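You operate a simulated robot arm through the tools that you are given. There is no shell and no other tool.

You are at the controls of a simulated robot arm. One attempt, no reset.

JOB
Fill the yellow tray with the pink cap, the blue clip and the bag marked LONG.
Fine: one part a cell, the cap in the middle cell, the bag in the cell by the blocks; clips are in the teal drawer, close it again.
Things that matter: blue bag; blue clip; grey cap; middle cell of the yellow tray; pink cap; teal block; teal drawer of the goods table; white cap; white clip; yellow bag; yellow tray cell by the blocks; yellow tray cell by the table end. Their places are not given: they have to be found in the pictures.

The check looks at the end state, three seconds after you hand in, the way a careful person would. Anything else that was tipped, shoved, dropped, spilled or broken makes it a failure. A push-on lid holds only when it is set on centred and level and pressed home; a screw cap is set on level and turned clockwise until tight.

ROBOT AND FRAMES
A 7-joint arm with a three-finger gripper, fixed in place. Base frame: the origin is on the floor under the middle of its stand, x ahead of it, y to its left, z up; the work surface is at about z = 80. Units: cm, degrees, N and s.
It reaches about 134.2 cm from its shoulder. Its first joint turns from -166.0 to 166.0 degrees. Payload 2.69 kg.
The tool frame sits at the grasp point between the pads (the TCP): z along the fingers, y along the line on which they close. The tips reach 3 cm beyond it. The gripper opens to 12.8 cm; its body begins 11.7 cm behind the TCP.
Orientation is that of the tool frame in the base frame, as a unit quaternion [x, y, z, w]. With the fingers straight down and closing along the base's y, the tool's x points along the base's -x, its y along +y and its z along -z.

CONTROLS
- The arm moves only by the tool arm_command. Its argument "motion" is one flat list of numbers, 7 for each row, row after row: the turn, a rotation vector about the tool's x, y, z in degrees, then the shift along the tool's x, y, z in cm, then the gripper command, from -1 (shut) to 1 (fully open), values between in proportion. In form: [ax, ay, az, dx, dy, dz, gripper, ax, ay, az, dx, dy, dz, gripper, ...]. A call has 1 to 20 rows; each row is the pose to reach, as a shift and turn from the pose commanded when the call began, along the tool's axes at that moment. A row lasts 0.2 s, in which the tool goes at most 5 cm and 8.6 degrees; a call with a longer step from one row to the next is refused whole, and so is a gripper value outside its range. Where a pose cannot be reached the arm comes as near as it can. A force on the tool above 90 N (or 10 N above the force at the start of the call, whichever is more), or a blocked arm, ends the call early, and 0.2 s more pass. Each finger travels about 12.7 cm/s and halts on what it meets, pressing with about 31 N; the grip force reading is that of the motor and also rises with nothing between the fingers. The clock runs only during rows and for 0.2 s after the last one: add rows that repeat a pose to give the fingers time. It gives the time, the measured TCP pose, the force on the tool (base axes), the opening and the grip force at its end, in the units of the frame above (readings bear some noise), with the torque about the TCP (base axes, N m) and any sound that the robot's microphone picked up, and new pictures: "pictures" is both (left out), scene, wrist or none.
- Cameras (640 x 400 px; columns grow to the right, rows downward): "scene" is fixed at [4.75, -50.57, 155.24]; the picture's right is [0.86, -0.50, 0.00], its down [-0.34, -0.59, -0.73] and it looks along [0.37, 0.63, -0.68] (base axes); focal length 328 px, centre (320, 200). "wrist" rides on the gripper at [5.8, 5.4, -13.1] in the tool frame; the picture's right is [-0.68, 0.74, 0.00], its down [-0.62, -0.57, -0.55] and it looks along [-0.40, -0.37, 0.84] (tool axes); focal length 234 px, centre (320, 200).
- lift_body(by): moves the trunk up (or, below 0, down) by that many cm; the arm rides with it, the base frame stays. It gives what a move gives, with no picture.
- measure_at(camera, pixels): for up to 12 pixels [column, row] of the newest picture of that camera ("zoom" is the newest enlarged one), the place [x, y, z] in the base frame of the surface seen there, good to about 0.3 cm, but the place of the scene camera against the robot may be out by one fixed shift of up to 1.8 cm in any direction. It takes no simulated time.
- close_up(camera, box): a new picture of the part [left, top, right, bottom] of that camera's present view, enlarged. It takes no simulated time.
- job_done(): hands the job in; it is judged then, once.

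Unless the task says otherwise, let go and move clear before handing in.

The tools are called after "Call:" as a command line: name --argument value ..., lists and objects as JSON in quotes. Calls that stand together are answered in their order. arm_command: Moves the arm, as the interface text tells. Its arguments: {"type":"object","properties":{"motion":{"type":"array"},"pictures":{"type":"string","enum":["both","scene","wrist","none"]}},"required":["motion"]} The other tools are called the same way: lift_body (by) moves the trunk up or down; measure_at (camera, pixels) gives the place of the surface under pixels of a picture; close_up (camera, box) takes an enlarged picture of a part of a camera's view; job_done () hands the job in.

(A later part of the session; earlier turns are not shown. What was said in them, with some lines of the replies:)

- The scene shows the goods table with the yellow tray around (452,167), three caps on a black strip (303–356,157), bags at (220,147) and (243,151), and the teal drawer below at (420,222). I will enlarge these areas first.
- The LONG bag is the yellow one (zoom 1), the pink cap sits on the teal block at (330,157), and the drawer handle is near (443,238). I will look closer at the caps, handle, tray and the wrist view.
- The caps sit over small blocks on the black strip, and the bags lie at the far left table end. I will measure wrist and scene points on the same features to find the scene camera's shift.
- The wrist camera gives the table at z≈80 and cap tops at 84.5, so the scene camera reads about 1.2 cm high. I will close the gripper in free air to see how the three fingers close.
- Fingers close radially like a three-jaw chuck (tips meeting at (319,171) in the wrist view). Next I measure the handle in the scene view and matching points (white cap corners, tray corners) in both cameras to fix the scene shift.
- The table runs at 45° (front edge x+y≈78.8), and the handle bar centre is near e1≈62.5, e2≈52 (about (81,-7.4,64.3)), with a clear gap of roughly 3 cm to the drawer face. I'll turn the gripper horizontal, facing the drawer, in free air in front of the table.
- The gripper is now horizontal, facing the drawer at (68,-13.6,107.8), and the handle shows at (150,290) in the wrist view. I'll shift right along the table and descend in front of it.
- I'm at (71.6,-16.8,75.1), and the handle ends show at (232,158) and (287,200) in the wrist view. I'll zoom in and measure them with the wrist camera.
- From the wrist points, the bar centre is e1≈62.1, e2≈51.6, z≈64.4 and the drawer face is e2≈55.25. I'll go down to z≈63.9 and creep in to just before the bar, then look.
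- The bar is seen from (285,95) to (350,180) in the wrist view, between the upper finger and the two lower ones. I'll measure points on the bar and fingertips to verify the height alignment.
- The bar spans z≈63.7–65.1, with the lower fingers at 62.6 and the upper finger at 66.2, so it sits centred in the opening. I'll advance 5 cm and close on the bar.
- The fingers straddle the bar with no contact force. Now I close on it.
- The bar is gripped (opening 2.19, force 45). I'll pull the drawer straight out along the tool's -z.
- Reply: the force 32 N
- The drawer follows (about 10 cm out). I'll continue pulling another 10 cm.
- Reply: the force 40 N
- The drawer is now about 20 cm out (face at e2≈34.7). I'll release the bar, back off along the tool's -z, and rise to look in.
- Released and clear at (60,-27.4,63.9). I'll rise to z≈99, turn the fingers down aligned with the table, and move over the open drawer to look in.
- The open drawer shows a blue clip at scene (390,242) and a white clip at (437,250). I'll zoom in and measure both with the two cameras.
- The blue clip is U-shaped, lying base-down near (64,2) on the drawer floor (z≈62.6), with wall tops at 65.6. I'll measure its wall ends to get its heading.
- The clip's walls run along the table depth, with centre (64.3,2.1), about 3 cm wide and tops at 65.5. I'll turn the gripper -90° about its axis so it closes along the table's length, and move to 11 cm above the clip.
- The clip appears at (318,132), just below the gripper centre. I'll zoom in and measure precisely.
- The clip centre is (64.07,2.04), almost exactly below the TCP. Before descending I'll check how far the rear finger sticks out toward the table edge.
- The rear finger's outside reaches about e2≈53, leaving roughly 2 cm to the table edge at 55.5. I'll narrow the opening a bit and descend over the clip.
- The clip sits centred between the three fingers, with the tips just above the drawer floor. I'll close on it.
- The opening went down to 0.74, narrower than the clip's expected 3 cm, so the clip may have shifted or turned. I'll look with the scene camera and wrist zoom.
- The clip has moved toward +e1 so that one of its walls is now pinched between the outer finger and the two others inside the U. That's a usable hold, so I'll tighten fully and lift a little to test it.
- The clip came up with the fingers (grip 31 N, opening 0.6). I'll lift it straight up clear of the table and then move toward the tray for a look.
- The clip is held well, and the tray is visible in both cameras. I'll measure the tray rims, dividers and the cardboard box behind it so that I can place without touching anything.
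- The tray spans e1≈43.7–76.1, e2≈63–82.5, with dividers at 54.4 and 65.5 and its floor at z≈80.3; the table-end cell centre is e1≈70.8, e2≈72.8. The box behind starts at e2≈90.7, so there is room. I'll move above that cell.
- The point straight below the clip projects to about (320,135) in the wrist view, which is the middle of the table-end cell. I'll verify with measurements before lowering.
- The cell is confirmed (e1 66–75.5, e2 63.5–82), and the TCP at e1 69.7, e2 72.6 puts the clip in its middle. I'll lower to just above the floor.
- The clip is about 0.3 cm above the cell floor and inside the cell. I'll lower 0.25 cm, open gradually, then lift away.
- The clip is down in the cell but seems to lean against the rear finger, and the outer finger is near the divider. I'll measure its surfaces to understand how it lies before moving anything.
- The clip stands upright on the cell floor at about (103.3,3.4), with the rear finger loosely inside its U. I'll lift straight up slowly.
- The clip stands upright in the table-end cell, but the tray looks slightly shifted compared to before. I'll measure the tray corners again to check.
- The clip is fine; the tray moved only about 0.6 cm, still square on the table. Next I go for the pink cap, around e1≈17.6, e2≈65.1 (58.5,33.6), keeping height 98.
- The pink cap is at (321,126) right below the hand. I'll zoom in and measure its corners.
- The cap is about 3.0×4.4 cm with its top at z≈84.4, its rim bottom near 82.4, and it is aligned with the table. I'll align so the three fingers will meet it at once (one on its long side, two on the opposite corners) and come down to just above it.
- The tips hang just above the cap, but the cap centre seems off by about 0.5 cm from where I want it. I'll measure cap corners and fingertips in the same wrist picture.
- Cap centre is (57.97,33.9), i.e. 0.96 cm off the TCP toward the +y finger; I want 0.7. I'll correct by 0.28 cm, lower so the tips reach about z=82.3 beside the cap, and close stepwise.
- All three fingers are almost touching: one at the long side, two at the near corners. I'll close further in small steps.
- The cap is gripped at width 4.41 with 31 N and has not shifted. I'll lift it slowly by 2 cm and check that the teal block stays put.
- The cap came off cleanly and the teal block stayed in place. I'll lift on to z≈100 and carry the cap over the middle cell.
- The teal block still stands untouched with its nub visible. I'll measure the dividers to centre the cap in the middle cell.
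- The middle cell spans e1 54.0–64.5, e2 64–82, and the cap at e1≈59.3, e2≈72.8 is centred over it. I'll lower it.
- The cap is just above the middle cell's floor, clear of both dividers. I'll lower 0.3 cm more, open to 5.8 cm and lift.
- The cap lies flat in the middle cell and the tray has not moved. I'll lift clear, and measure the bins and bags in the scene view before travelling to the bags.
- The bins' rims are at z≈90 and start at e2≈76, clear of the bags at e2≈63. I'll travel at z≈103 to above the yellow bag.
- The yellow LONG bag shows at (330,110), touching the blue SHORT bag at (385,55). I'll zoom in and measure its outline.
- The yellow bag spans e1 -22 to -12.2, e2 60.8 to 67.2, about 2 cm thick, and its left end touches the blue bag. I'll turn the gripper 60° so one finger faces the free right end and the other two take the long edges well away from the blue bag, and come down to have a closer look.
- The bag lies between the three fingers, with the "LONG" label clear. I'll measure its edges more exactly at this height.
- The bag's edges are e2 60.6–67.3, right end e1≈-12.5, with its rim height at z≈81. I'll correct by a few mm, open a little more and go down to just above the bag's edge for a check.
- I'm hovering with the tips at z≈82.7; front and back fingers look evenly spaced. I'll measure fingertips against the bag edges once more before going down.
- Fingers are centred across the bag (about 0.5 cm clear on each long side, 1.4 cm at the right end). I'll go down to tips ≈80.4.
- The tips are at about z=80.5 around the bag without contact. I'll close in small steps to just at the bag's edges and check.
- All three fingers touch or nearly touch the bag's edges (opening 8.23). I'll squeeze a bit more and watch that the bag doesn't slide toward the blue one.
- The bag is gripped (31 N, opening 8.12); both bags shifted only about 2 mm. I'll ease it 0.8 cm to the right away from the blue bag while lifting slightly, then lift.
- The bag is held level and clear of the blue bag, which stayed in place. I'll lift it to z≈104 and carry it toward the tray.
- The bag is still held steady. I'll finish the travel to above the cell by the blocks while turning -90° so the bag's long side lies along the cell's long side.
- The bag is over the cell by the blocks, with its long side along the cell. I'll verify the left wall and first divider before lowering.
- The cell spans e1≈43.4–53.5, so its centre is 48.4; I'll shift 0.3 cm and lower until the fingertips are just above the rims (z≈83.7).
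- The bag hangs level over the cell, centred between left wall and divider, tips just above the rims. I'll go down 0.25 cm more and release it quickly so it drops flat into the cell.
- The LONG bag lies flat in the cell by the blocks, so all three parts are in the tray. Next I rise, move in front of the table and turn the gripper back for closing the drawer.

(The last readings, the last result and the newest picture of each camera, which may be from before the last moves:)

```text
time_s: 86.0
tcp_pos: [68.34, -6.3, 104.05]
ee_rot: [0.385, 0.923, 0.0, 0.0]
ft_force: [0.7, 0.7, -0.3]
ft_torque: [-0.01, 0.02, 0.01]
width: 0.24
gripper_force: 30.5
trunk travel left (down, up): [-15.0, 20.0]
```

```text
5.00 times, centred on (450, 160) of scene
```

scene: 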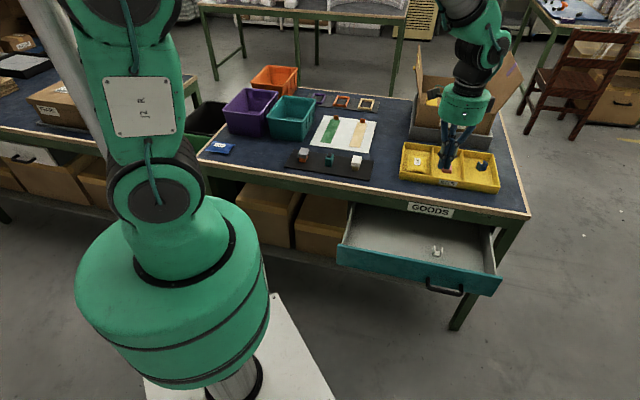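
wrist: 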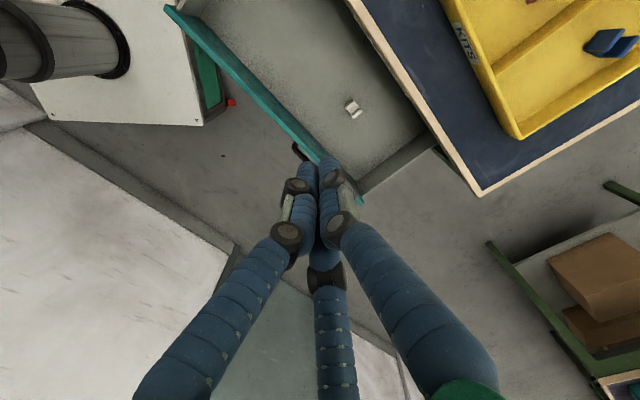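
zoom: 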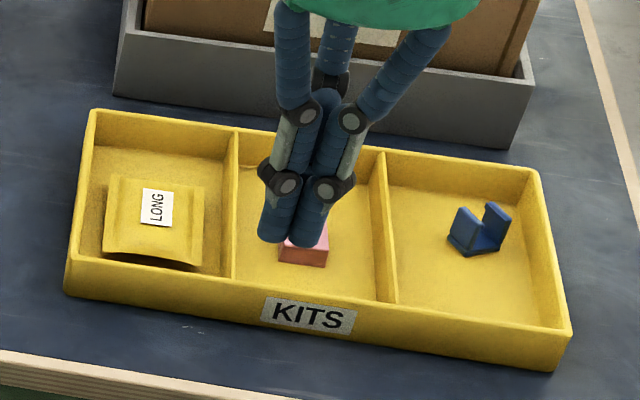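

All three parts rest in their cells. Now I tilt the closed gripper to horizontal in front of the table.

Call:
arm_command --motion '[-8.2, 0, 0, 0, -2, 0, -1, -16.4, 0, 0, 0, -4, 0, -1, -24.6, 0, 0, 0, -6, 0, -1, -32.8, 0, 0, 0, -8, 0, -1, -41, 0, 0, 0, -10, 0, -1, -49.2, 0, 0, 0, -12, 0, -1, -57.4, 0, 0, 0, -14, 0, -1, -65.6, 0, 0, 0, -16, 0, -1, -73.8, 0, 0, 0, -18, 0, -1, -82, 0, 0, 0, -20, 0, -1, -90, 0, 0, 0, -22, 0, -1, -90, 0, 0, 0, -22, 0, -1]' --pictures "both"

```text
time_s: 88.6
tcp_pos: [52.71, -21.78, 103.98]
ee_rot: [0.272, 0.652, 0.653, 0.271]
ft_force: [0.4, -1.3, -0.1]
ft_torque: [0.01, -0.02, 0.06]
width: 0.21
gripper_force: 30.9
trunk travel left (down, up): [-15.0, 20.0]
```

scene: 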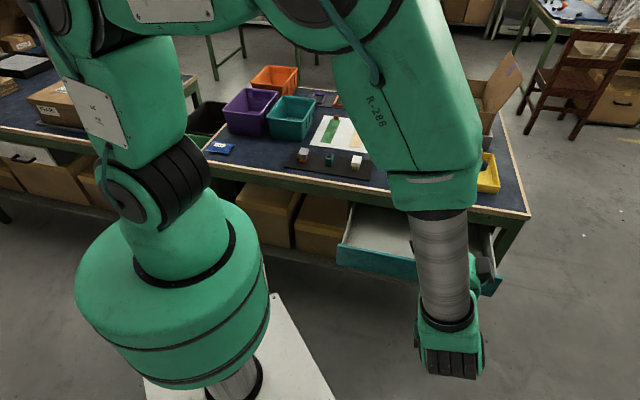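
wrist: 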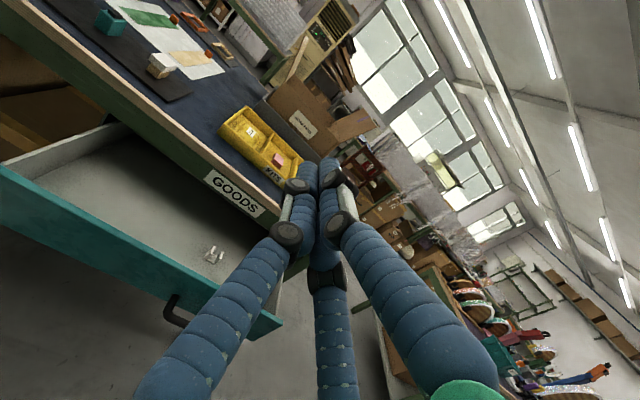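

The gripper is horizontal at e1≈52.7, e2≈21.9 in front of the open drawer. I'll descend to z≈66, level with the drawer face.

Call:
arm_command --motion '[0, 0, 0, 0, -3, 0, -1, 0, 0, 0, 0, -6.5, 0, -1, 0, 0, 0, 0, -10, 0, -1, 0, 0, 0, 0, -13.5, 0, -1, 0, 0, 0, 0, -17, 0, -1, 0, 0, 0, 0, -20.5, 0, -1, 0, 0, 0, 0, -24, 0, -1, 0, 0, 0, 0, -27.5, 0, -1, 0, 0, 0, 0, -31, 0, -1, 0, 0, 0, 0, -34.5, 0, -1, 0, 0, 0, 0, -37.5, 0, -1, 0, 0, 0, 0, -37.5, 0, -1]' --pictures "both"

```text
time_s: 91.2
tcp_pos: [52.57, -21.54, 66.42]
ee_rot: [0.271, 0.654, 0.653, 0.27]
ft_force: [0.0, -0.8, -0.5]
ft_torque: [0.04, -0.03, 0.04]
width: 0.21
gripper_force: 31.3
trunk travel left (down, up): [-15.0, 20.0]
```

scene: 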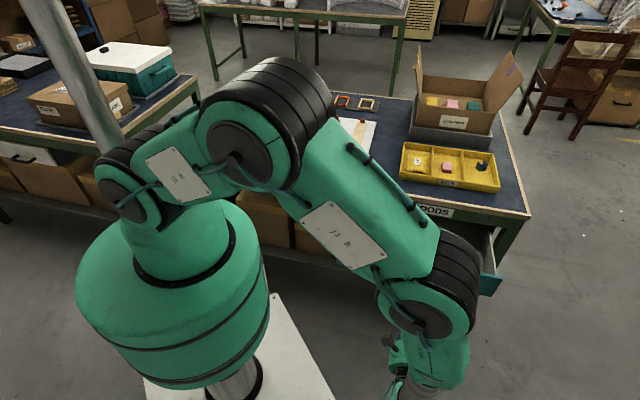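
wrist: 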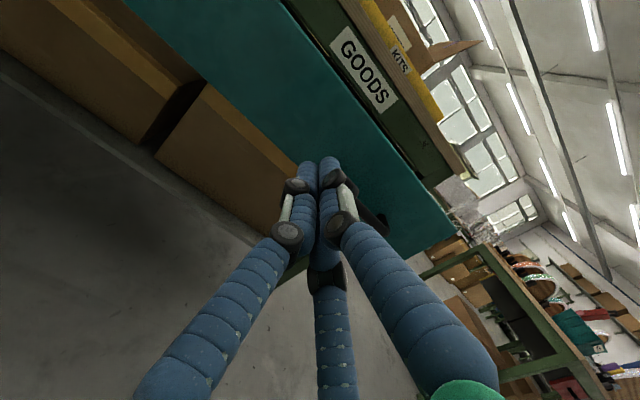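

The closed fingers face the drawer front with the handle to their right at (375,218). I'll measure the face to confirm distance and height.

Call:
measure_at --camera "wrist" --pixels '[[300, 140], [280, 100], [340, 120], [350, 150], [372, 222], [385, 218], [400, 180], [280, 180], [310, 60], [330, 100]]'

```text
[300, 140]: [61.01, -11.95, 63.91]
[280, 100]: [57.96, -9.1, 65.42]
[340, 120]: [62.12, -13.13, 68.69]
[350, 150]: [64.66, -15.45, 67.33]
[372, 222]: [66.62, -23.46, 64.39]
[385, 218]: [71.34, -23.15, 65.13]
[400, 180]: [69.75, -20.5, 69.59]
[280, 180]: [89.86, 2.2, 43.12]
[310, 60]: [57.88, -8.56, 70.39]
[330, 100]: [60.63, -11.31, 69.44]
```

The face is at e2≈34.7, tips at 24.9. I'll approach, then push gently and steadily so the white clip inside is not jolted.

Call:
arm_command --motion '[0, 0, 0, 0, 0, 2.5, -1, 0, 0, 0, 0, 0, 5, -1, 0, 0, 0, 0, 0, 7.5, -1, 0, 0, 0, 0, 0, 8.8, -1, 0, 0, 0, 0, 0, 9.3, -1, 0, 0, 0, 0, 0, 9.7, -1, 0, 0, 0, 0, 0, 10.1, -1, 0, 0, 0, 0, 0, 10.6, -1, 0, 0, 0, 0, 0, 11.2, -1, 0, 0, 0, 0, 0, 11.9, -1, 0, 0, 0, 0, 0, 12.7, -1, 0, 0, 0, 0, 0, 13.5, -1, 0, 0, 0, 0, 0, 14.3, -1, 0, 0, 0, 0, 0, 15.1, -1, 0, 0, 0, 0, 0, 15.9, -1, 0, 0, 0, 0, 0, 16.7, -1, 0, 0, 0, 0, 0, 17.5, -1, 0, 0, 0, 0, 0, 18.2, -1, 0, 0, 0, 0, 0, 18.7, -1, 0, 0, 0, 0, 0, 19, -1]' --pictures "both"

```text
time_s: 95.4
tcp_pos: [66.11, -8.23, 66.54]
ee_rot: [0.271, 0.653, 0.653, 0.271]
ft_force: [-0.6, -1.0, -0.8]
ft_torque: [0.01, -0.02, 0.04]
width: 0.21
gripper_force: 31.7
trunk travel left (down, up): [-15.0, 20.0]
```

scene: 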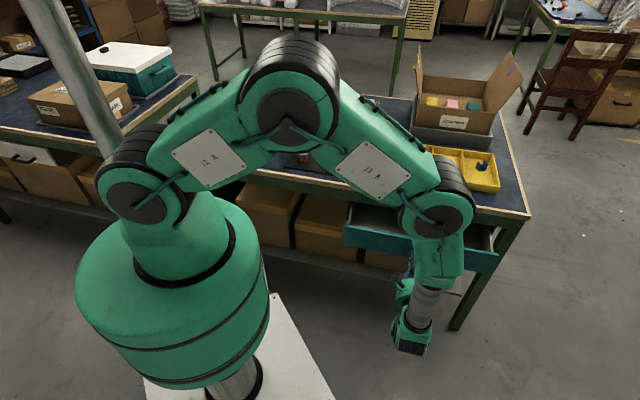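
wrist: 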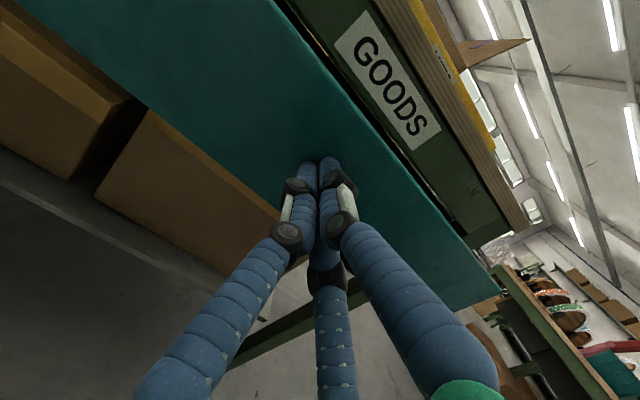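

The drawer is going in easily (face now at about e2 44). I'll push the remaining 11 cm, slowing down at the end.

Call:
arm_command --motion '[0, 0, 0, 0, 0, 0.5, -1, 0, 0, 0, 0, 0, 1.2, -1, 0, 0, 0, 0, 0, 2, -1, 0, 0, 0, 0, 0, 2.8, -1, 0, 0, 0, 0, 0, 3.6, -1, 0, 0, 0, 0, 0, 4.4, -1, 0, 0, 0, 0, 0, 5.2, -1, 0, 0, 0, 0, 0, 6, -1, 0, 0, 0, 0, 0, 6.8, -1, 0, 0, 0, 0, 0, 7.6, -1, 0, 0, 0, 0, 0, 8.3, -1, 0, 0, 0, 0, 0, 9, -1, 0, 0, 0, 0, 0, 9.6, -1, 0, 0, 0, 0, 0, 10.1, -1, 0, 0, 0, 0, 0, 10.5, -1, 0, 0, 0, 0, 0, 10.8, -1, 0, 0, 0, 0, 0, 11.0, -1, 0, 0, 0, 0, 0, 11.0, -1]' --pictures "both"

Call:
measure_at --camera "wrist" --pixels '[[300, 140], [280, 100], [340, 120], [350, 150], [240, 60], [420, 200]]'

```text
time_s: 99.2
tcp_pos: [74.07, -0.43, 66.5]
ee_rot: [0.27, 0.653, 0.654, 0.271]
ft_force: [-0.8, 0.1, 0.2]
ft_torque: [-0.01, -0.03, 0.02]
width: 0.21
gripper_force: 31.2
trunk travel left (down, up): [-15.0, 20.0]
```

scene: 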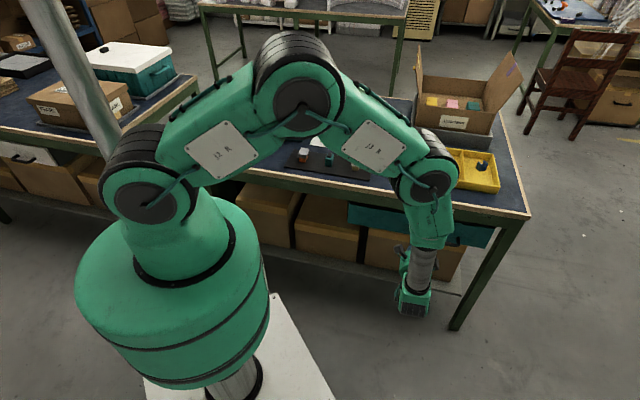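
wrist: 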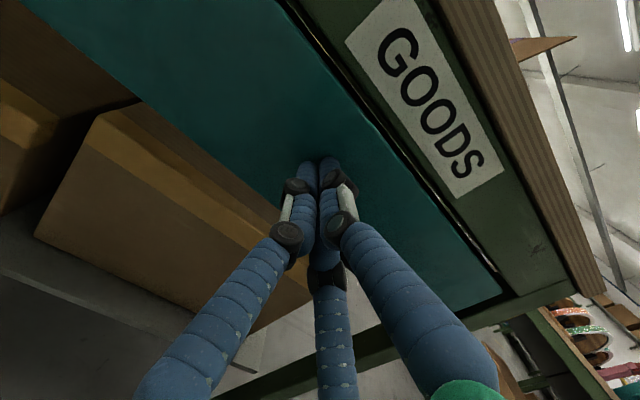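

```text
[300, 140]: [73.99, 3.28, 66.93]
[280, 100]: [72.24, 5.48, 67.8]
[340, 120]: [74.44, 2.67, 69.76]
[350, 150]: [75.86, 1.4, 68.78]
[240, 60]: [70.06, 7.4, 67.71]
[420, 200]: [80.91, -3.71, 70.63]
```

The face is now at about e2≈54.7; when closed it read 55.25, and there's no resistance yet. I'll push a bit further until it meets its stop.

Call:
arm_command --motion '[0, 0, 0, 0, 0, 0.2, -1, 0, 0, 0, 0, 0, 0.4, -1, 0, 0, 0, 0, 0, 0.6, -1, 0, 0, 0, 0, 0, 0.8, -1, 0, 0, 0, 0, 0, 0.8, -1]' --pictures "wrist"

Call:
measure_at --camera "wrist" --pixels '[[300, 140], [280, 100], [340, 120], [350, 150], [240, 60], [420, 200], [420, 60], [480, 130]]'

```text
time_s: 100.4
tcp_pos: [74.37, -0.0, 66.46]
ee_rot: [0.271, 0.653, 0.653, 0.271]
ft_force: [-8.5, -7.4, 3.1]
ft_torque: [0.16, 0.04, 0.09]
width: 0.62
gripper_force: 31.5
trunk travel left (down, up): [-15.0, 20.0]
```

wrist: 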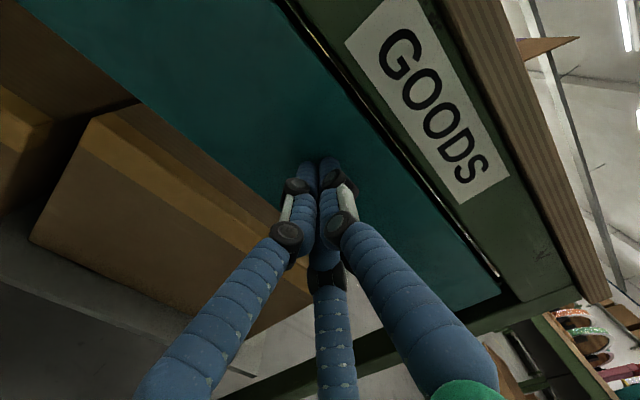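

```text
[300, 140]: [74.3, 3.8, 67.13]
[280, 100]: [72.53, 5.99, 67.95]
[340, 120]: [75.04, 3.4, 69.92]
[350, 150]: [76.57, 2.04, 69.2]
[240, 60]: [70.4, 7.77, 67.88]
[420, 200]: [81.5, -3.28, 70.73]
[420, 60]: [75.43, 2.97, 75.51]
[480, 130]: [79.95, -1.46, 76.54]
```

The drawer has met its stop (11 N, face at e2≈55.3, flush as at the start). I'll back off and rise clear to take final looks.

Call:
arm_command --motion '[0, 0, 0, 0, 0, -1, -1, 0, 0, 0, 0, 0, -4, -1, 0, 0, 0, 0, 0, -8, -1, 0, 0, 0, 0, 0, -12, -1, 0, 0, 0, 0, 0, -15, -1, 0, 0, 0, 0, 3, -16, -1, 0, 0, 0, 0, 7, -16, -1, 0, 0, 0, 0, 11, -16, -1, 0, 0, 0, 0, 15, -16, -1, 0, 0, 0, 0, 19, -16, -1, 0, 0, 0, 0, 23, -16, -1, 0, 0, 0, 0, 27, -16, -1, 0, 0, 0, 0, 31, -16, -1, 0, 0, 0, 0, 35, -16, -1, 0, 0, 0, 0, 39, -16, -1, 0, 0, 0, 0, 42, -16, -1, 0, 0, 0, 0, 42, -16, -1]' --pictures "both"

```text
time_s: 104.0
tcp_pos: [62.83, -11.05, 108.64]
ee_rot: [0.271, 0.653, 0.653, 0.271]
ft_force: [-1.0, 0.3, 0.1]
ft_torque: [-0.01, 0.01, -0.02]
width: 0.18
gripper_force: 31.3
trunk travel left (down, up): [-15.0, 20.0]
```

scene: 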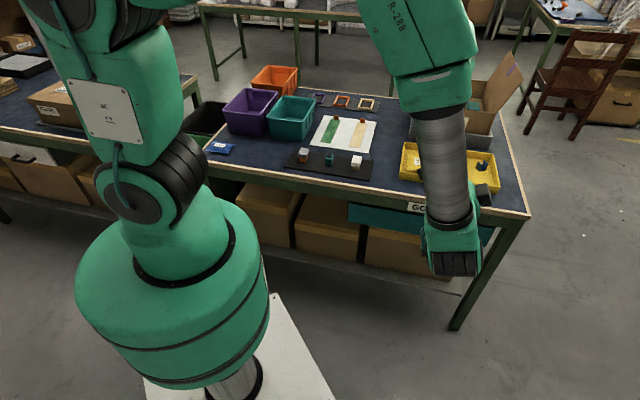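
wrist: 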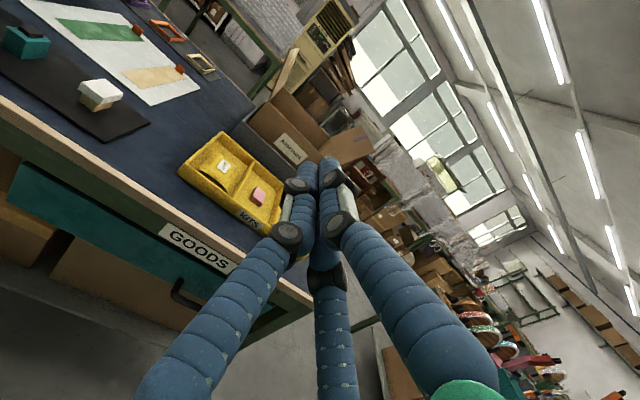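

The drawer is closed. I'll return the gripper to a raised, fingers-down pose over the table's middle for an unobstructed final look.

Call:
arm_command --motion '[7.5, 0, 0, 1.75, 0.3, 1.5, -1, 15, 0, 0, 3.5, 0.6, 3, -1, 22.5, 0, 0, 5.25, 0.9, 4.5, -1, 30, 0, 0, 7, 1.2, 6, -1, 37.5, 0, 0, 8.75, 1.5, 7.5, -1, 45, 0, 0, 10.5, 1.8, 9, -1, 52.5, 0, 0, 12.25, 2.1, 10.5, -1, 60, 0, 0, 14, 2.4, 12, -1, 67.5, 0, 0, 15.75, 2.7, 13.5, -1, 75, 0, 0, 17.5, 3, 15, -1, 82.5, 0, 0, 19.25, 3.3, 16.5, -1, 90, 0, 0, 21, 3.6, 18, -0.5, 90, 0, 0, 21, 3.6, 18, 0, 90, 0, 0, 21, 3.6, 18, 0]' --pictures "both"

Call:
close_up --camera "scene" --box '[390, 120, 510, 200]'

Call:
close_up --camera "scene" --box '[340, 190, 510, 290]'

Call:
close_up --camera "scene" --box '[190, 110, 390, 190]'

```text
time_s: 107.0
tcp_pos: [61.15, 16.23, 111.99]
ee_rot: [0.383, 0.924, 0.0, 0.0]
ft_force: [-0.3, -0.2, 0.4]
ft_torque: [-0.02, -0.03, -0.02]
width: 6.41
gripper_force: 0.0
trunk travel left (down, up): [-15.0, 20.0]
```

scene: 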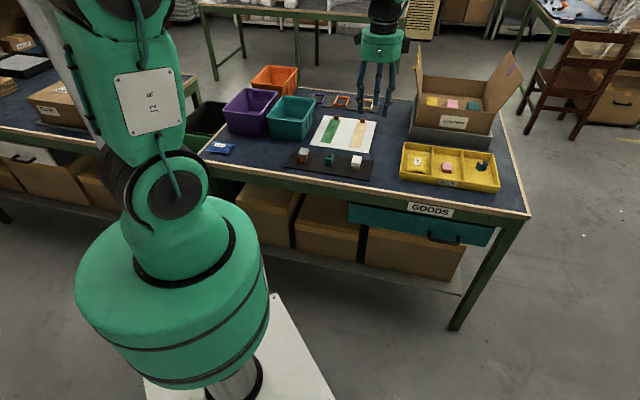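
wrist: 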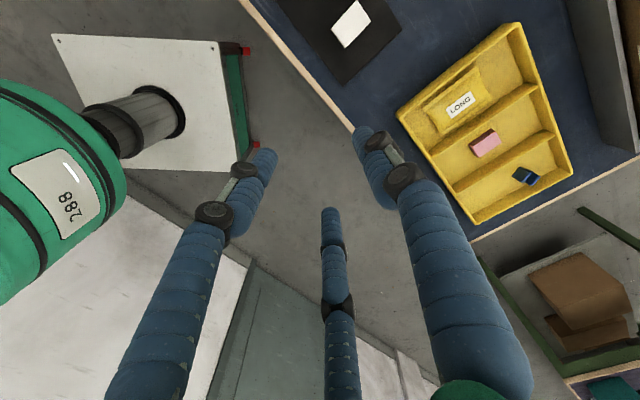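

```text
5.00 times, centred on (450, 160) of scene
```

zoom: 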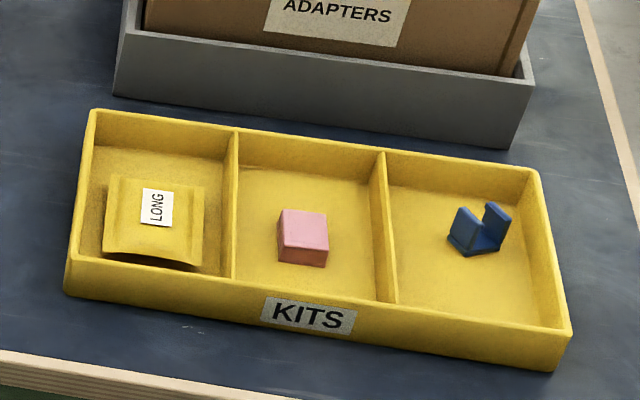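

```text
3.76 times, centred on (425, 240) of scene
```

zoom: 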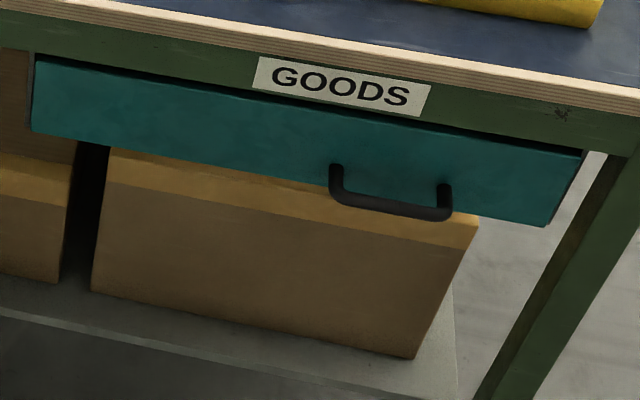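

```text
3.20 times, centred on (290, 150) of scene
```

zoom: 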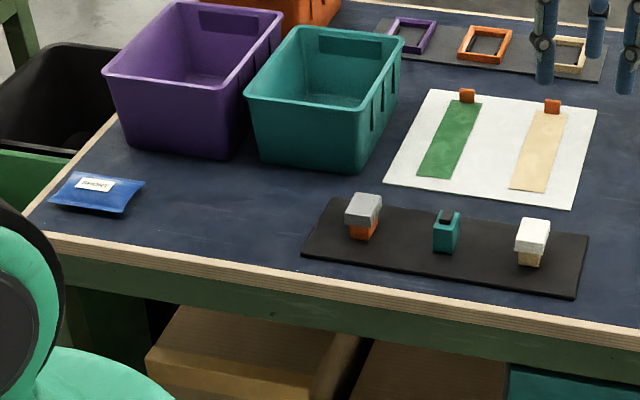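

Everything looks in place: bag, cap and clip in their cells, the drawer closed exactly as before, teal block, caps and blue bag unmoved. I'll re-take the initial tray crop to judge how far the tray was nudged.

Call:
close_up --camera "scene" --box '[395, 70, 535, 200]'

Call:
measure_at --camera "wrist" --pixels '[[398, 110], [476, 222], [570, 177], [516, 24], [423, 152], [452, 190], [460, 105], [487, 143], [527, 177], [348, 25]]'

```text
3.08 times, centred on (465, 135) of scene
```

zoom: 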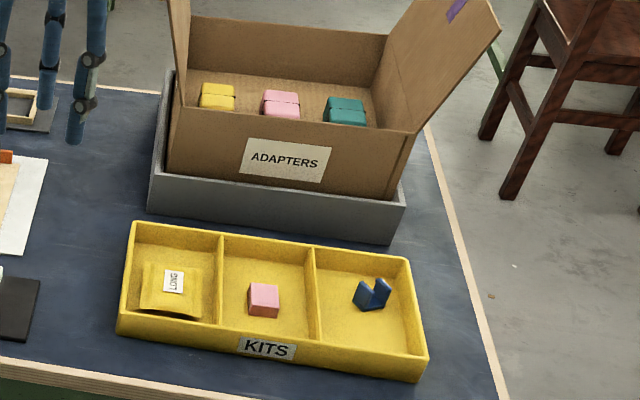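

```text
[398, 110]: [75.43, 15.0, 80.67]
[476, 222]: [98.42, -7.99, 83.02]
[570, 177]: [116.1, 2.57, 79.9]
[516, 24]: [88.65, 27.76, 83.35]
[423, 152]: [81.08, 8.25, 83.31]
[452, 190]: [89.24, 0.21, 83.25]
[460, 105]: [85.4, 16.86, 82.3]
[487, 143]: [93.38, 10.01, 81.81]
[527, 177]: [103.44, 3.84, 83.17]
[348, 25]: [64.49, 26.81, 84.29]
```

The tray was nudged about 0.85 cm to the left when I released the clip. I'll set it back gently: close the fist, go down beside its left wall, and push it back by that amount.

Call:
arm_command --motion '[0, 0, 0, -1, 3, 1, -0.5, 0, 0, 0, -2, 6, 3, -1, 0, 0, 0, -3, 9, 5, -1, 0, 0, 0, -4, 12, 8, -1, 0, 0, 0, -5, 15, 11, -1, 0, 0, 0, -6, 17.5, 14, -1, 0, 0, 0, -6.2, 18.6, 17, -1, 0, 0, 0, -6.2, 18.6, 20, -1, 0, 0, 0, -6.2, 18.6, 20, -1]' --pictures "both"

Call:
close_up --camera "scene" --box '[340, 90, 480, 200]'

```text
time_s: 109.0
tcp_pos: [78.54, 25.03, 92.23]
ee_rot: [0.383, 0.924, 0.0, 0.0]
ft_force: [0.6, -0.2, 0.0]
ft_torque: [0.02, 0.06, -0.04]
width: 0.22
gripper_force: 30.9
trunk travel left (down, up): [-15.0, 20.0]
```

scene: 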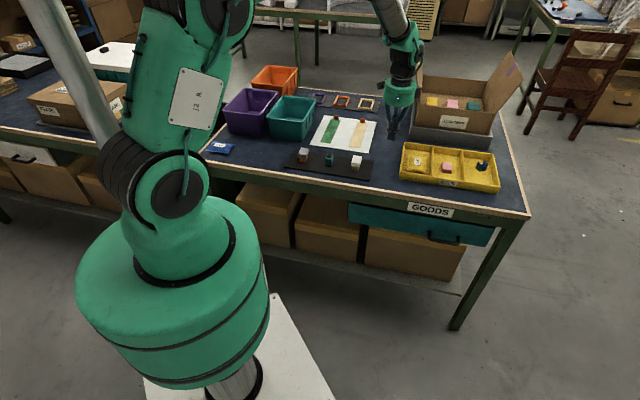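
wrist: 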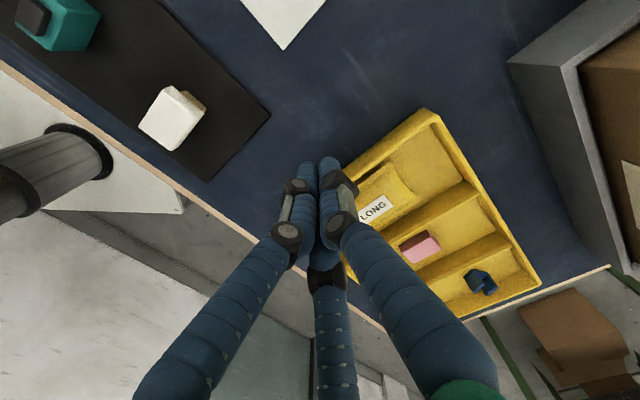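

```text
3.64 times, centred on (410, 145) of scene
```

zoom: 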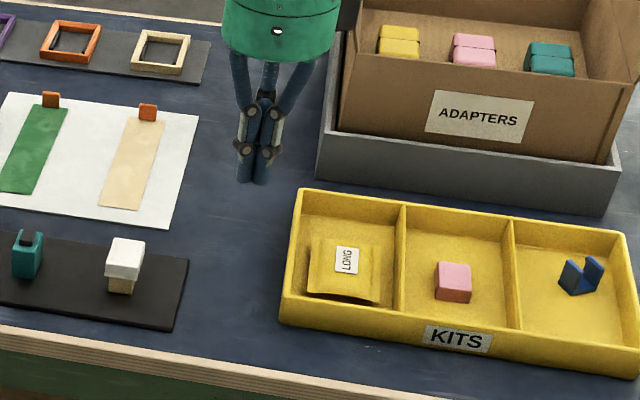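

The closed fist is above the free spot left of the tray. I'll measure the left wall line and the spot below before going down.

Call:
measure_at --camera "wrist" --pixels '[[428, 112], [400, 128], [375, 145], [355, 158], [320, 135], [285, 48], [380, 150], [345, 150]]'

```text
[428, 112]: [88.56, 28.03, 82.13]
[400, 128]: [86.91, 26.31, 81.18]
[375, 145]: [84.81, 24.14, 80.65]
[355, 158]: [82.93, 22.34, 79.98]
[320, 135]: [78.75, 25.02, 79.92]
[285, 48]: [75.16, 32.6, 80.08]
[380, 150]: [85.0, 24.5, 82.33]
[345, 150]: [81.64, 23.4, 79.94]
```

The wall's outer face is at e1≈42.85 (originally about 43.65). I'll go down beside it and approach to just short of contact.

Call:
arm_command --motion '[0, 0, 0, 0, 0, 2.5, -1, 0, 0, 0, 0, 0, 5, -1, 0, 0, 0, 0, 0, 7.2, -1, 0, 0, 0, 0, 0, 8.3, -1, 0, 0, 0, -1, 0, 8.3, -1, 0, 0, 0, -2, 0, 8.3, -1, 0, 0, 0, -2.8, 0, 8.3, -1, 0, 0, 0, -2.8, 0, 8.3, -1]' --pictures "both"

Call:
close_up --camera "scene" --box '[370, 110, 470, 190]'

Call:
close_up --camera "wrist" --box '[260, 100, 420, 220]'

```text
time_s: 110.8
tcp_pos: [80.62, 23.09, 83.77]
ee_rot: [0.383, 0.924, 0.0, 0.0]
ft_force: [-0.4, 0.6, 0.2]
ft_torque: [0.03, -0.01, 0.0]
width: 0.23
gripper_force: 30.9
trunk travel left (down, up): [-15.0, 20.0]
```

scene: 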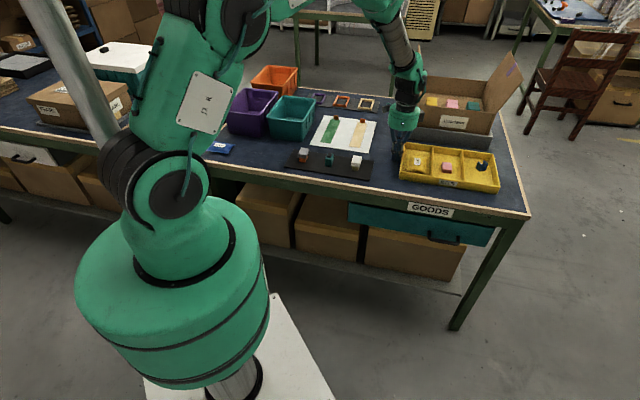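
wrist: 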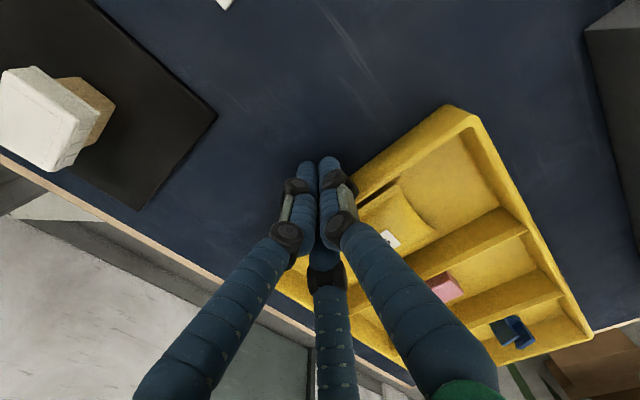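

```text
5.00 times, centred on (420, 150) of scene
```

zoom: 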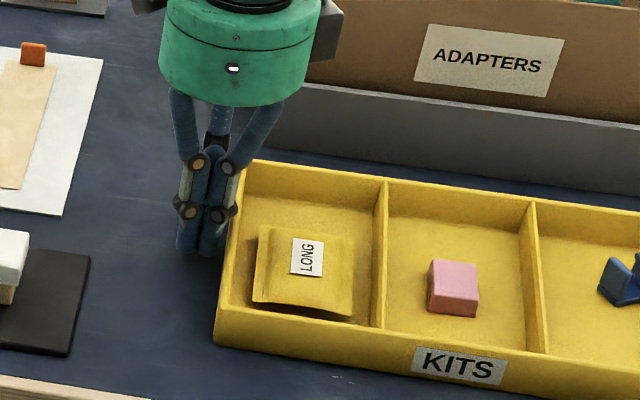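

```text
3.33 times, centred on (340, 160) of wrist
```

zoom: 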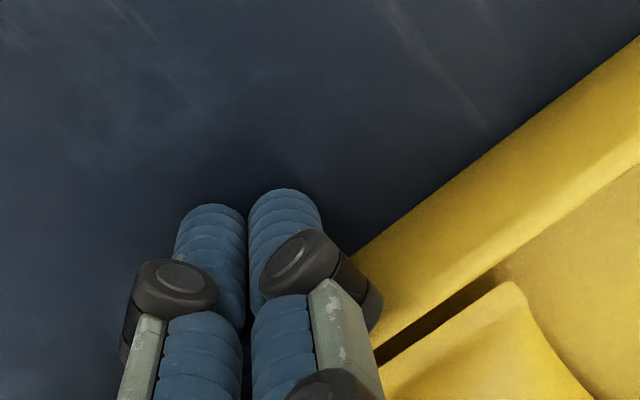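

The fist's knuckle is right at the tray's left rim, with no force yet. I'll push in small slow steps of 0.1–0.15 cm, 0.5 cm first.

Call:
arm_command --motion '[0, 0, 0, -0.1, 0, 0, -1, 0, 0, 0, -0.2, 0, 0, -1, 0, 0, 0, -0.3, 0, 0, -1, 0, 0, 0, -0.4, 0, 0, -1, 0, 0, 0, -0.5, 0, 0, -1, 0, 0, 0, -0.5, 0, 0, -1]' --pictures "both"

Call:
close_up --camera "scene" --box '[395, 70, 535, 200]'

Call:
measure_at --camera "wrist" --pixels '[[445, 108], [420, 122], [400, 136], [385, 148], [470, 115], [590, 330]]'

```text
time_s: 112.2
tcp_pos: [80.97, 22.85, 83.85]
ee_rot: [0.382, 0.924, 0.0, 0.0]
ft_force: [-1.1, 0.8, -0.1]
ft_torque: [0.0, -0.01, 0.0]
width: 0.19
gripper_force: 31.1
trunk travel left (down, up): [-15.0, 20.0]
```

scene: 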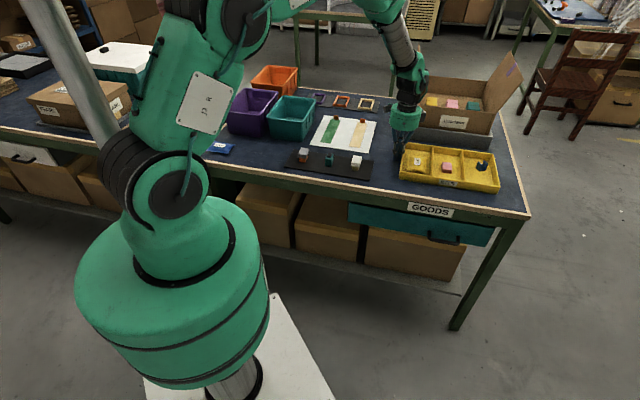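
wrist: 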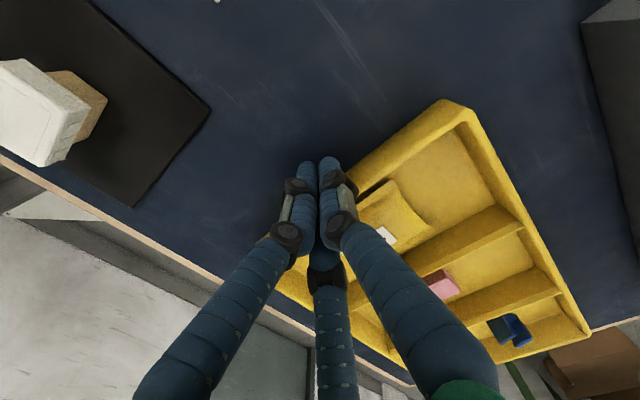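

```text
3.08 times, centred on (465, 135) of scene
```

zoom: 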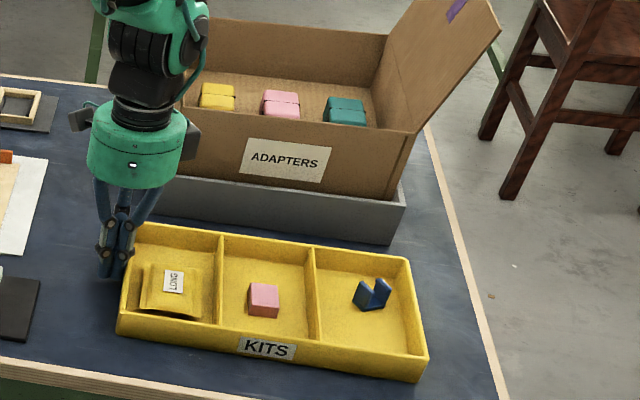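

```text
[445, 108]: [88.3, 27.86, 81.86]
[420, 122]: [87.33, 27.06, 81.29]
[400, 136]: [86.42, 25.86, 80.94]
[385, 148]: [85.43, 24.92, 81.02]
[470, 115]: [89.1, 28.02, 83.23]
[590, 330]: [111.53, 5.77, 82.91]
```

The tray has not moved yet (KITS label still at (266,348); it was at (273,349) originally). I'll continue 0.6 cm slowly.

Call:
arm_command --motion '[0, 0, 0, -0.1, 0, 0, -1, 0, 0, 0, -0.2, 0, 0, -1, 0, 0, 0, -0.3, 0, 0, -1, 0, 0, 0, -0.4, 0, 0, -1, 0, 0, 0, -0.5, 0, 0, -1, 0, 0, 0, -0.6, 0, 0, -1, 0, 0, 0, -0.6, 0, 0, -1]' --pictures "scene"

Call:
close_up --camera "scene" --box '[395, 70, 535, 200]'

```text
time_s: 113.8
tcp_pos: [81.25, 22.34, 84.02]
ee_rot: [0.382, 0.924, 0.001, 0.0]
ft_force: [-0.1, 0.4, -0.4]
ft_torque: [0.0, -0.01, -0.01]
width: 0.19
gripper_force: 30.6
trunk travel left (down, up): [-15.0, 20.0]
```

scene: 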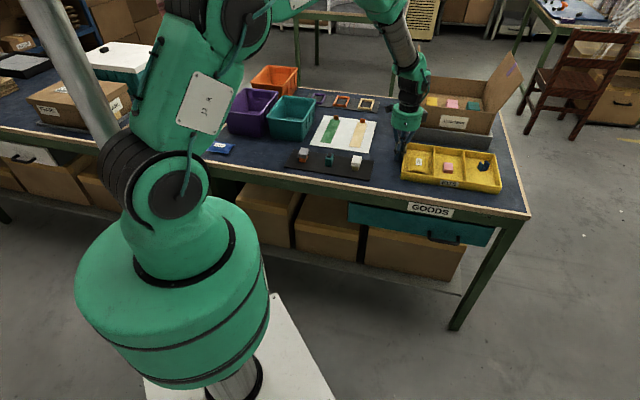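

```text
3.08 times, centred on (465, 135) of scene
```

zoom: 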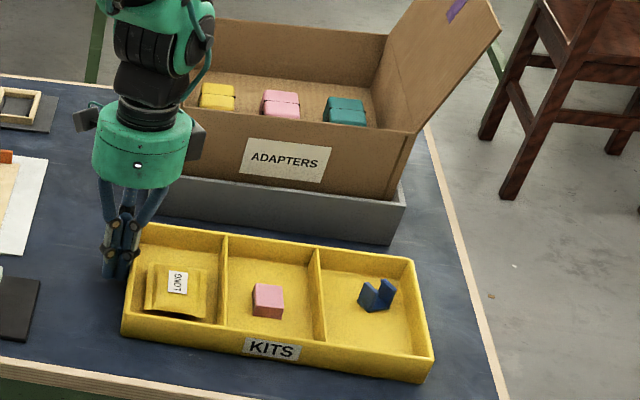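

The tray moved with all parts standing (label now at (271,349), target 273). I'll push 0.3 cm more and then back off.

Call:
arm_command --motion '[0, 0, 0, -0.1, 0, 0, -1, 0, 0, 0, -0.2, 0, 0, -1, 0, 0, 0, -0.3, 0, 0, -1, 0, 0, 0, -0.3, 0, 0, -1, 0, 0, 0, 0.3, 0, 0, -1, 0, 0, 0, 1.5, 0, 0, -1, 0, 0, 0, 3, 0, 0, -1, 0, 0, 0, 3.5, 0, -2, -1, 0, 0, 0, 3.5, 0, -6, -1, 0, 0, 0, 3.5, 0, -10, -1, 0, 0, 0, 3.5, 0, -14, -1, 0, 0, 0, 3.5, 0, -18, -1, 0, 0, 0, 3.5, 0, -22, -1, 0, 0, 0, 3.5, 0, -24, -0.5, 0, 0, 0, 3.5, 0, -24, 0]' --pictures "both"

Call:
close_up --camera "scene" --box '[395, 70, 535, 200]'

Call:
close_up --camera "scene" --box '[285, 140, 385, 185]'

```text
time_s: 117.0
tcp_pos: [78.62, 25.04, 107.7]
ee_rot: [0.383, 0.924, 0.0, 0.001]
ft_force: [-0.1, 0.8, -0.2]
ft_torque: [0.03, 0.03, 0.0]
width: 6.38
gripper_force: 0.0
trunk travel left (down, up): [-15.0, 20.0]
```

scene: 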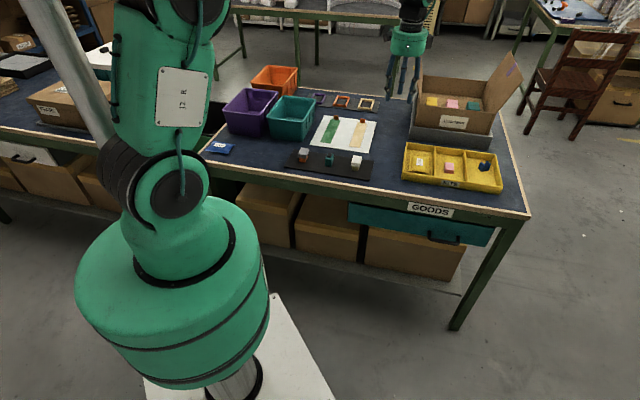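
wrist: 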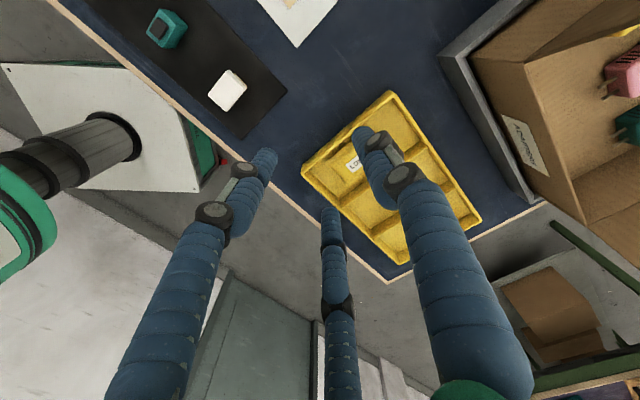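

```text
3.08 times, centred on (465, 135) of scene
```

zoom: 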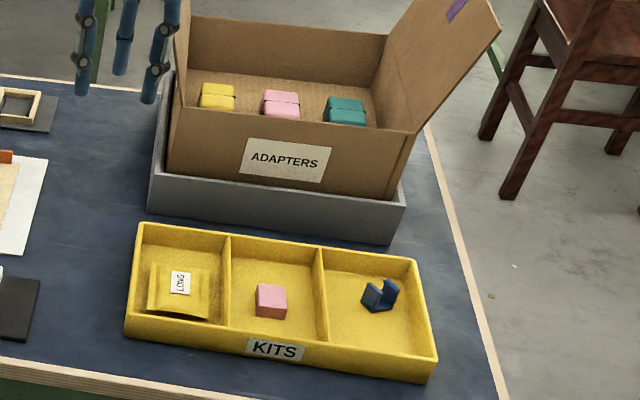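

```text
6.40 times, centred on (335, 162) of scene
```

zoom: 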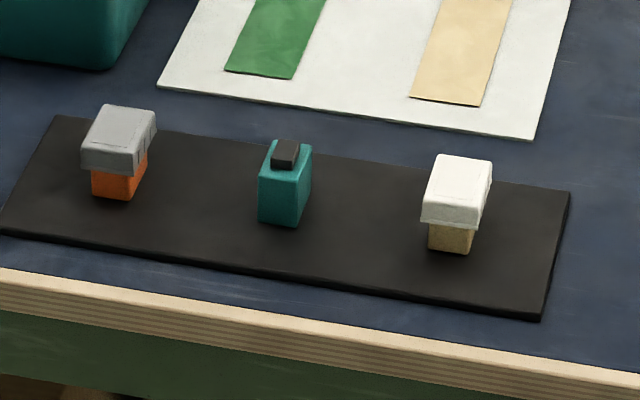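

The tray is back at its original spot (KITS label at (275,349)), with the LONG bag, pink cap and blue clip in their cells. The drawer is closed, the teal block and other caps are untouched, and the arm is clear. I'm handing in.

Call:
job_done

```text
The job is handed in.
```

The yellow tray is filled: the LONG bag is in the cell by the blocks, the pink cap in the middle cell, and the blue clip in the cell by the table end. The teal drawer is closed again. I handed the job in and have not seen a verdict.

- **Tray nudged:** while I was releasing the clip, a finger pushed the tray about 0.85 cm. I pushed it back; in the last picture it was within about 0.2 cm of its starting spot, with all three parts still in their cells.
- **Blue bag nudged:** it moved about 0.2 cm while I gripped the yellow bag beside it.
- **Bag dropped in:** the fingers did not fit inside the cell with the bag, so I released it about 3 cm above the floor. It landed flat.
- **Left alone:** in the final pictures the teal block and the grey and white caps look where they started. The white clip stayed in the drawer; I didn't look at it again once the drawer was shut.
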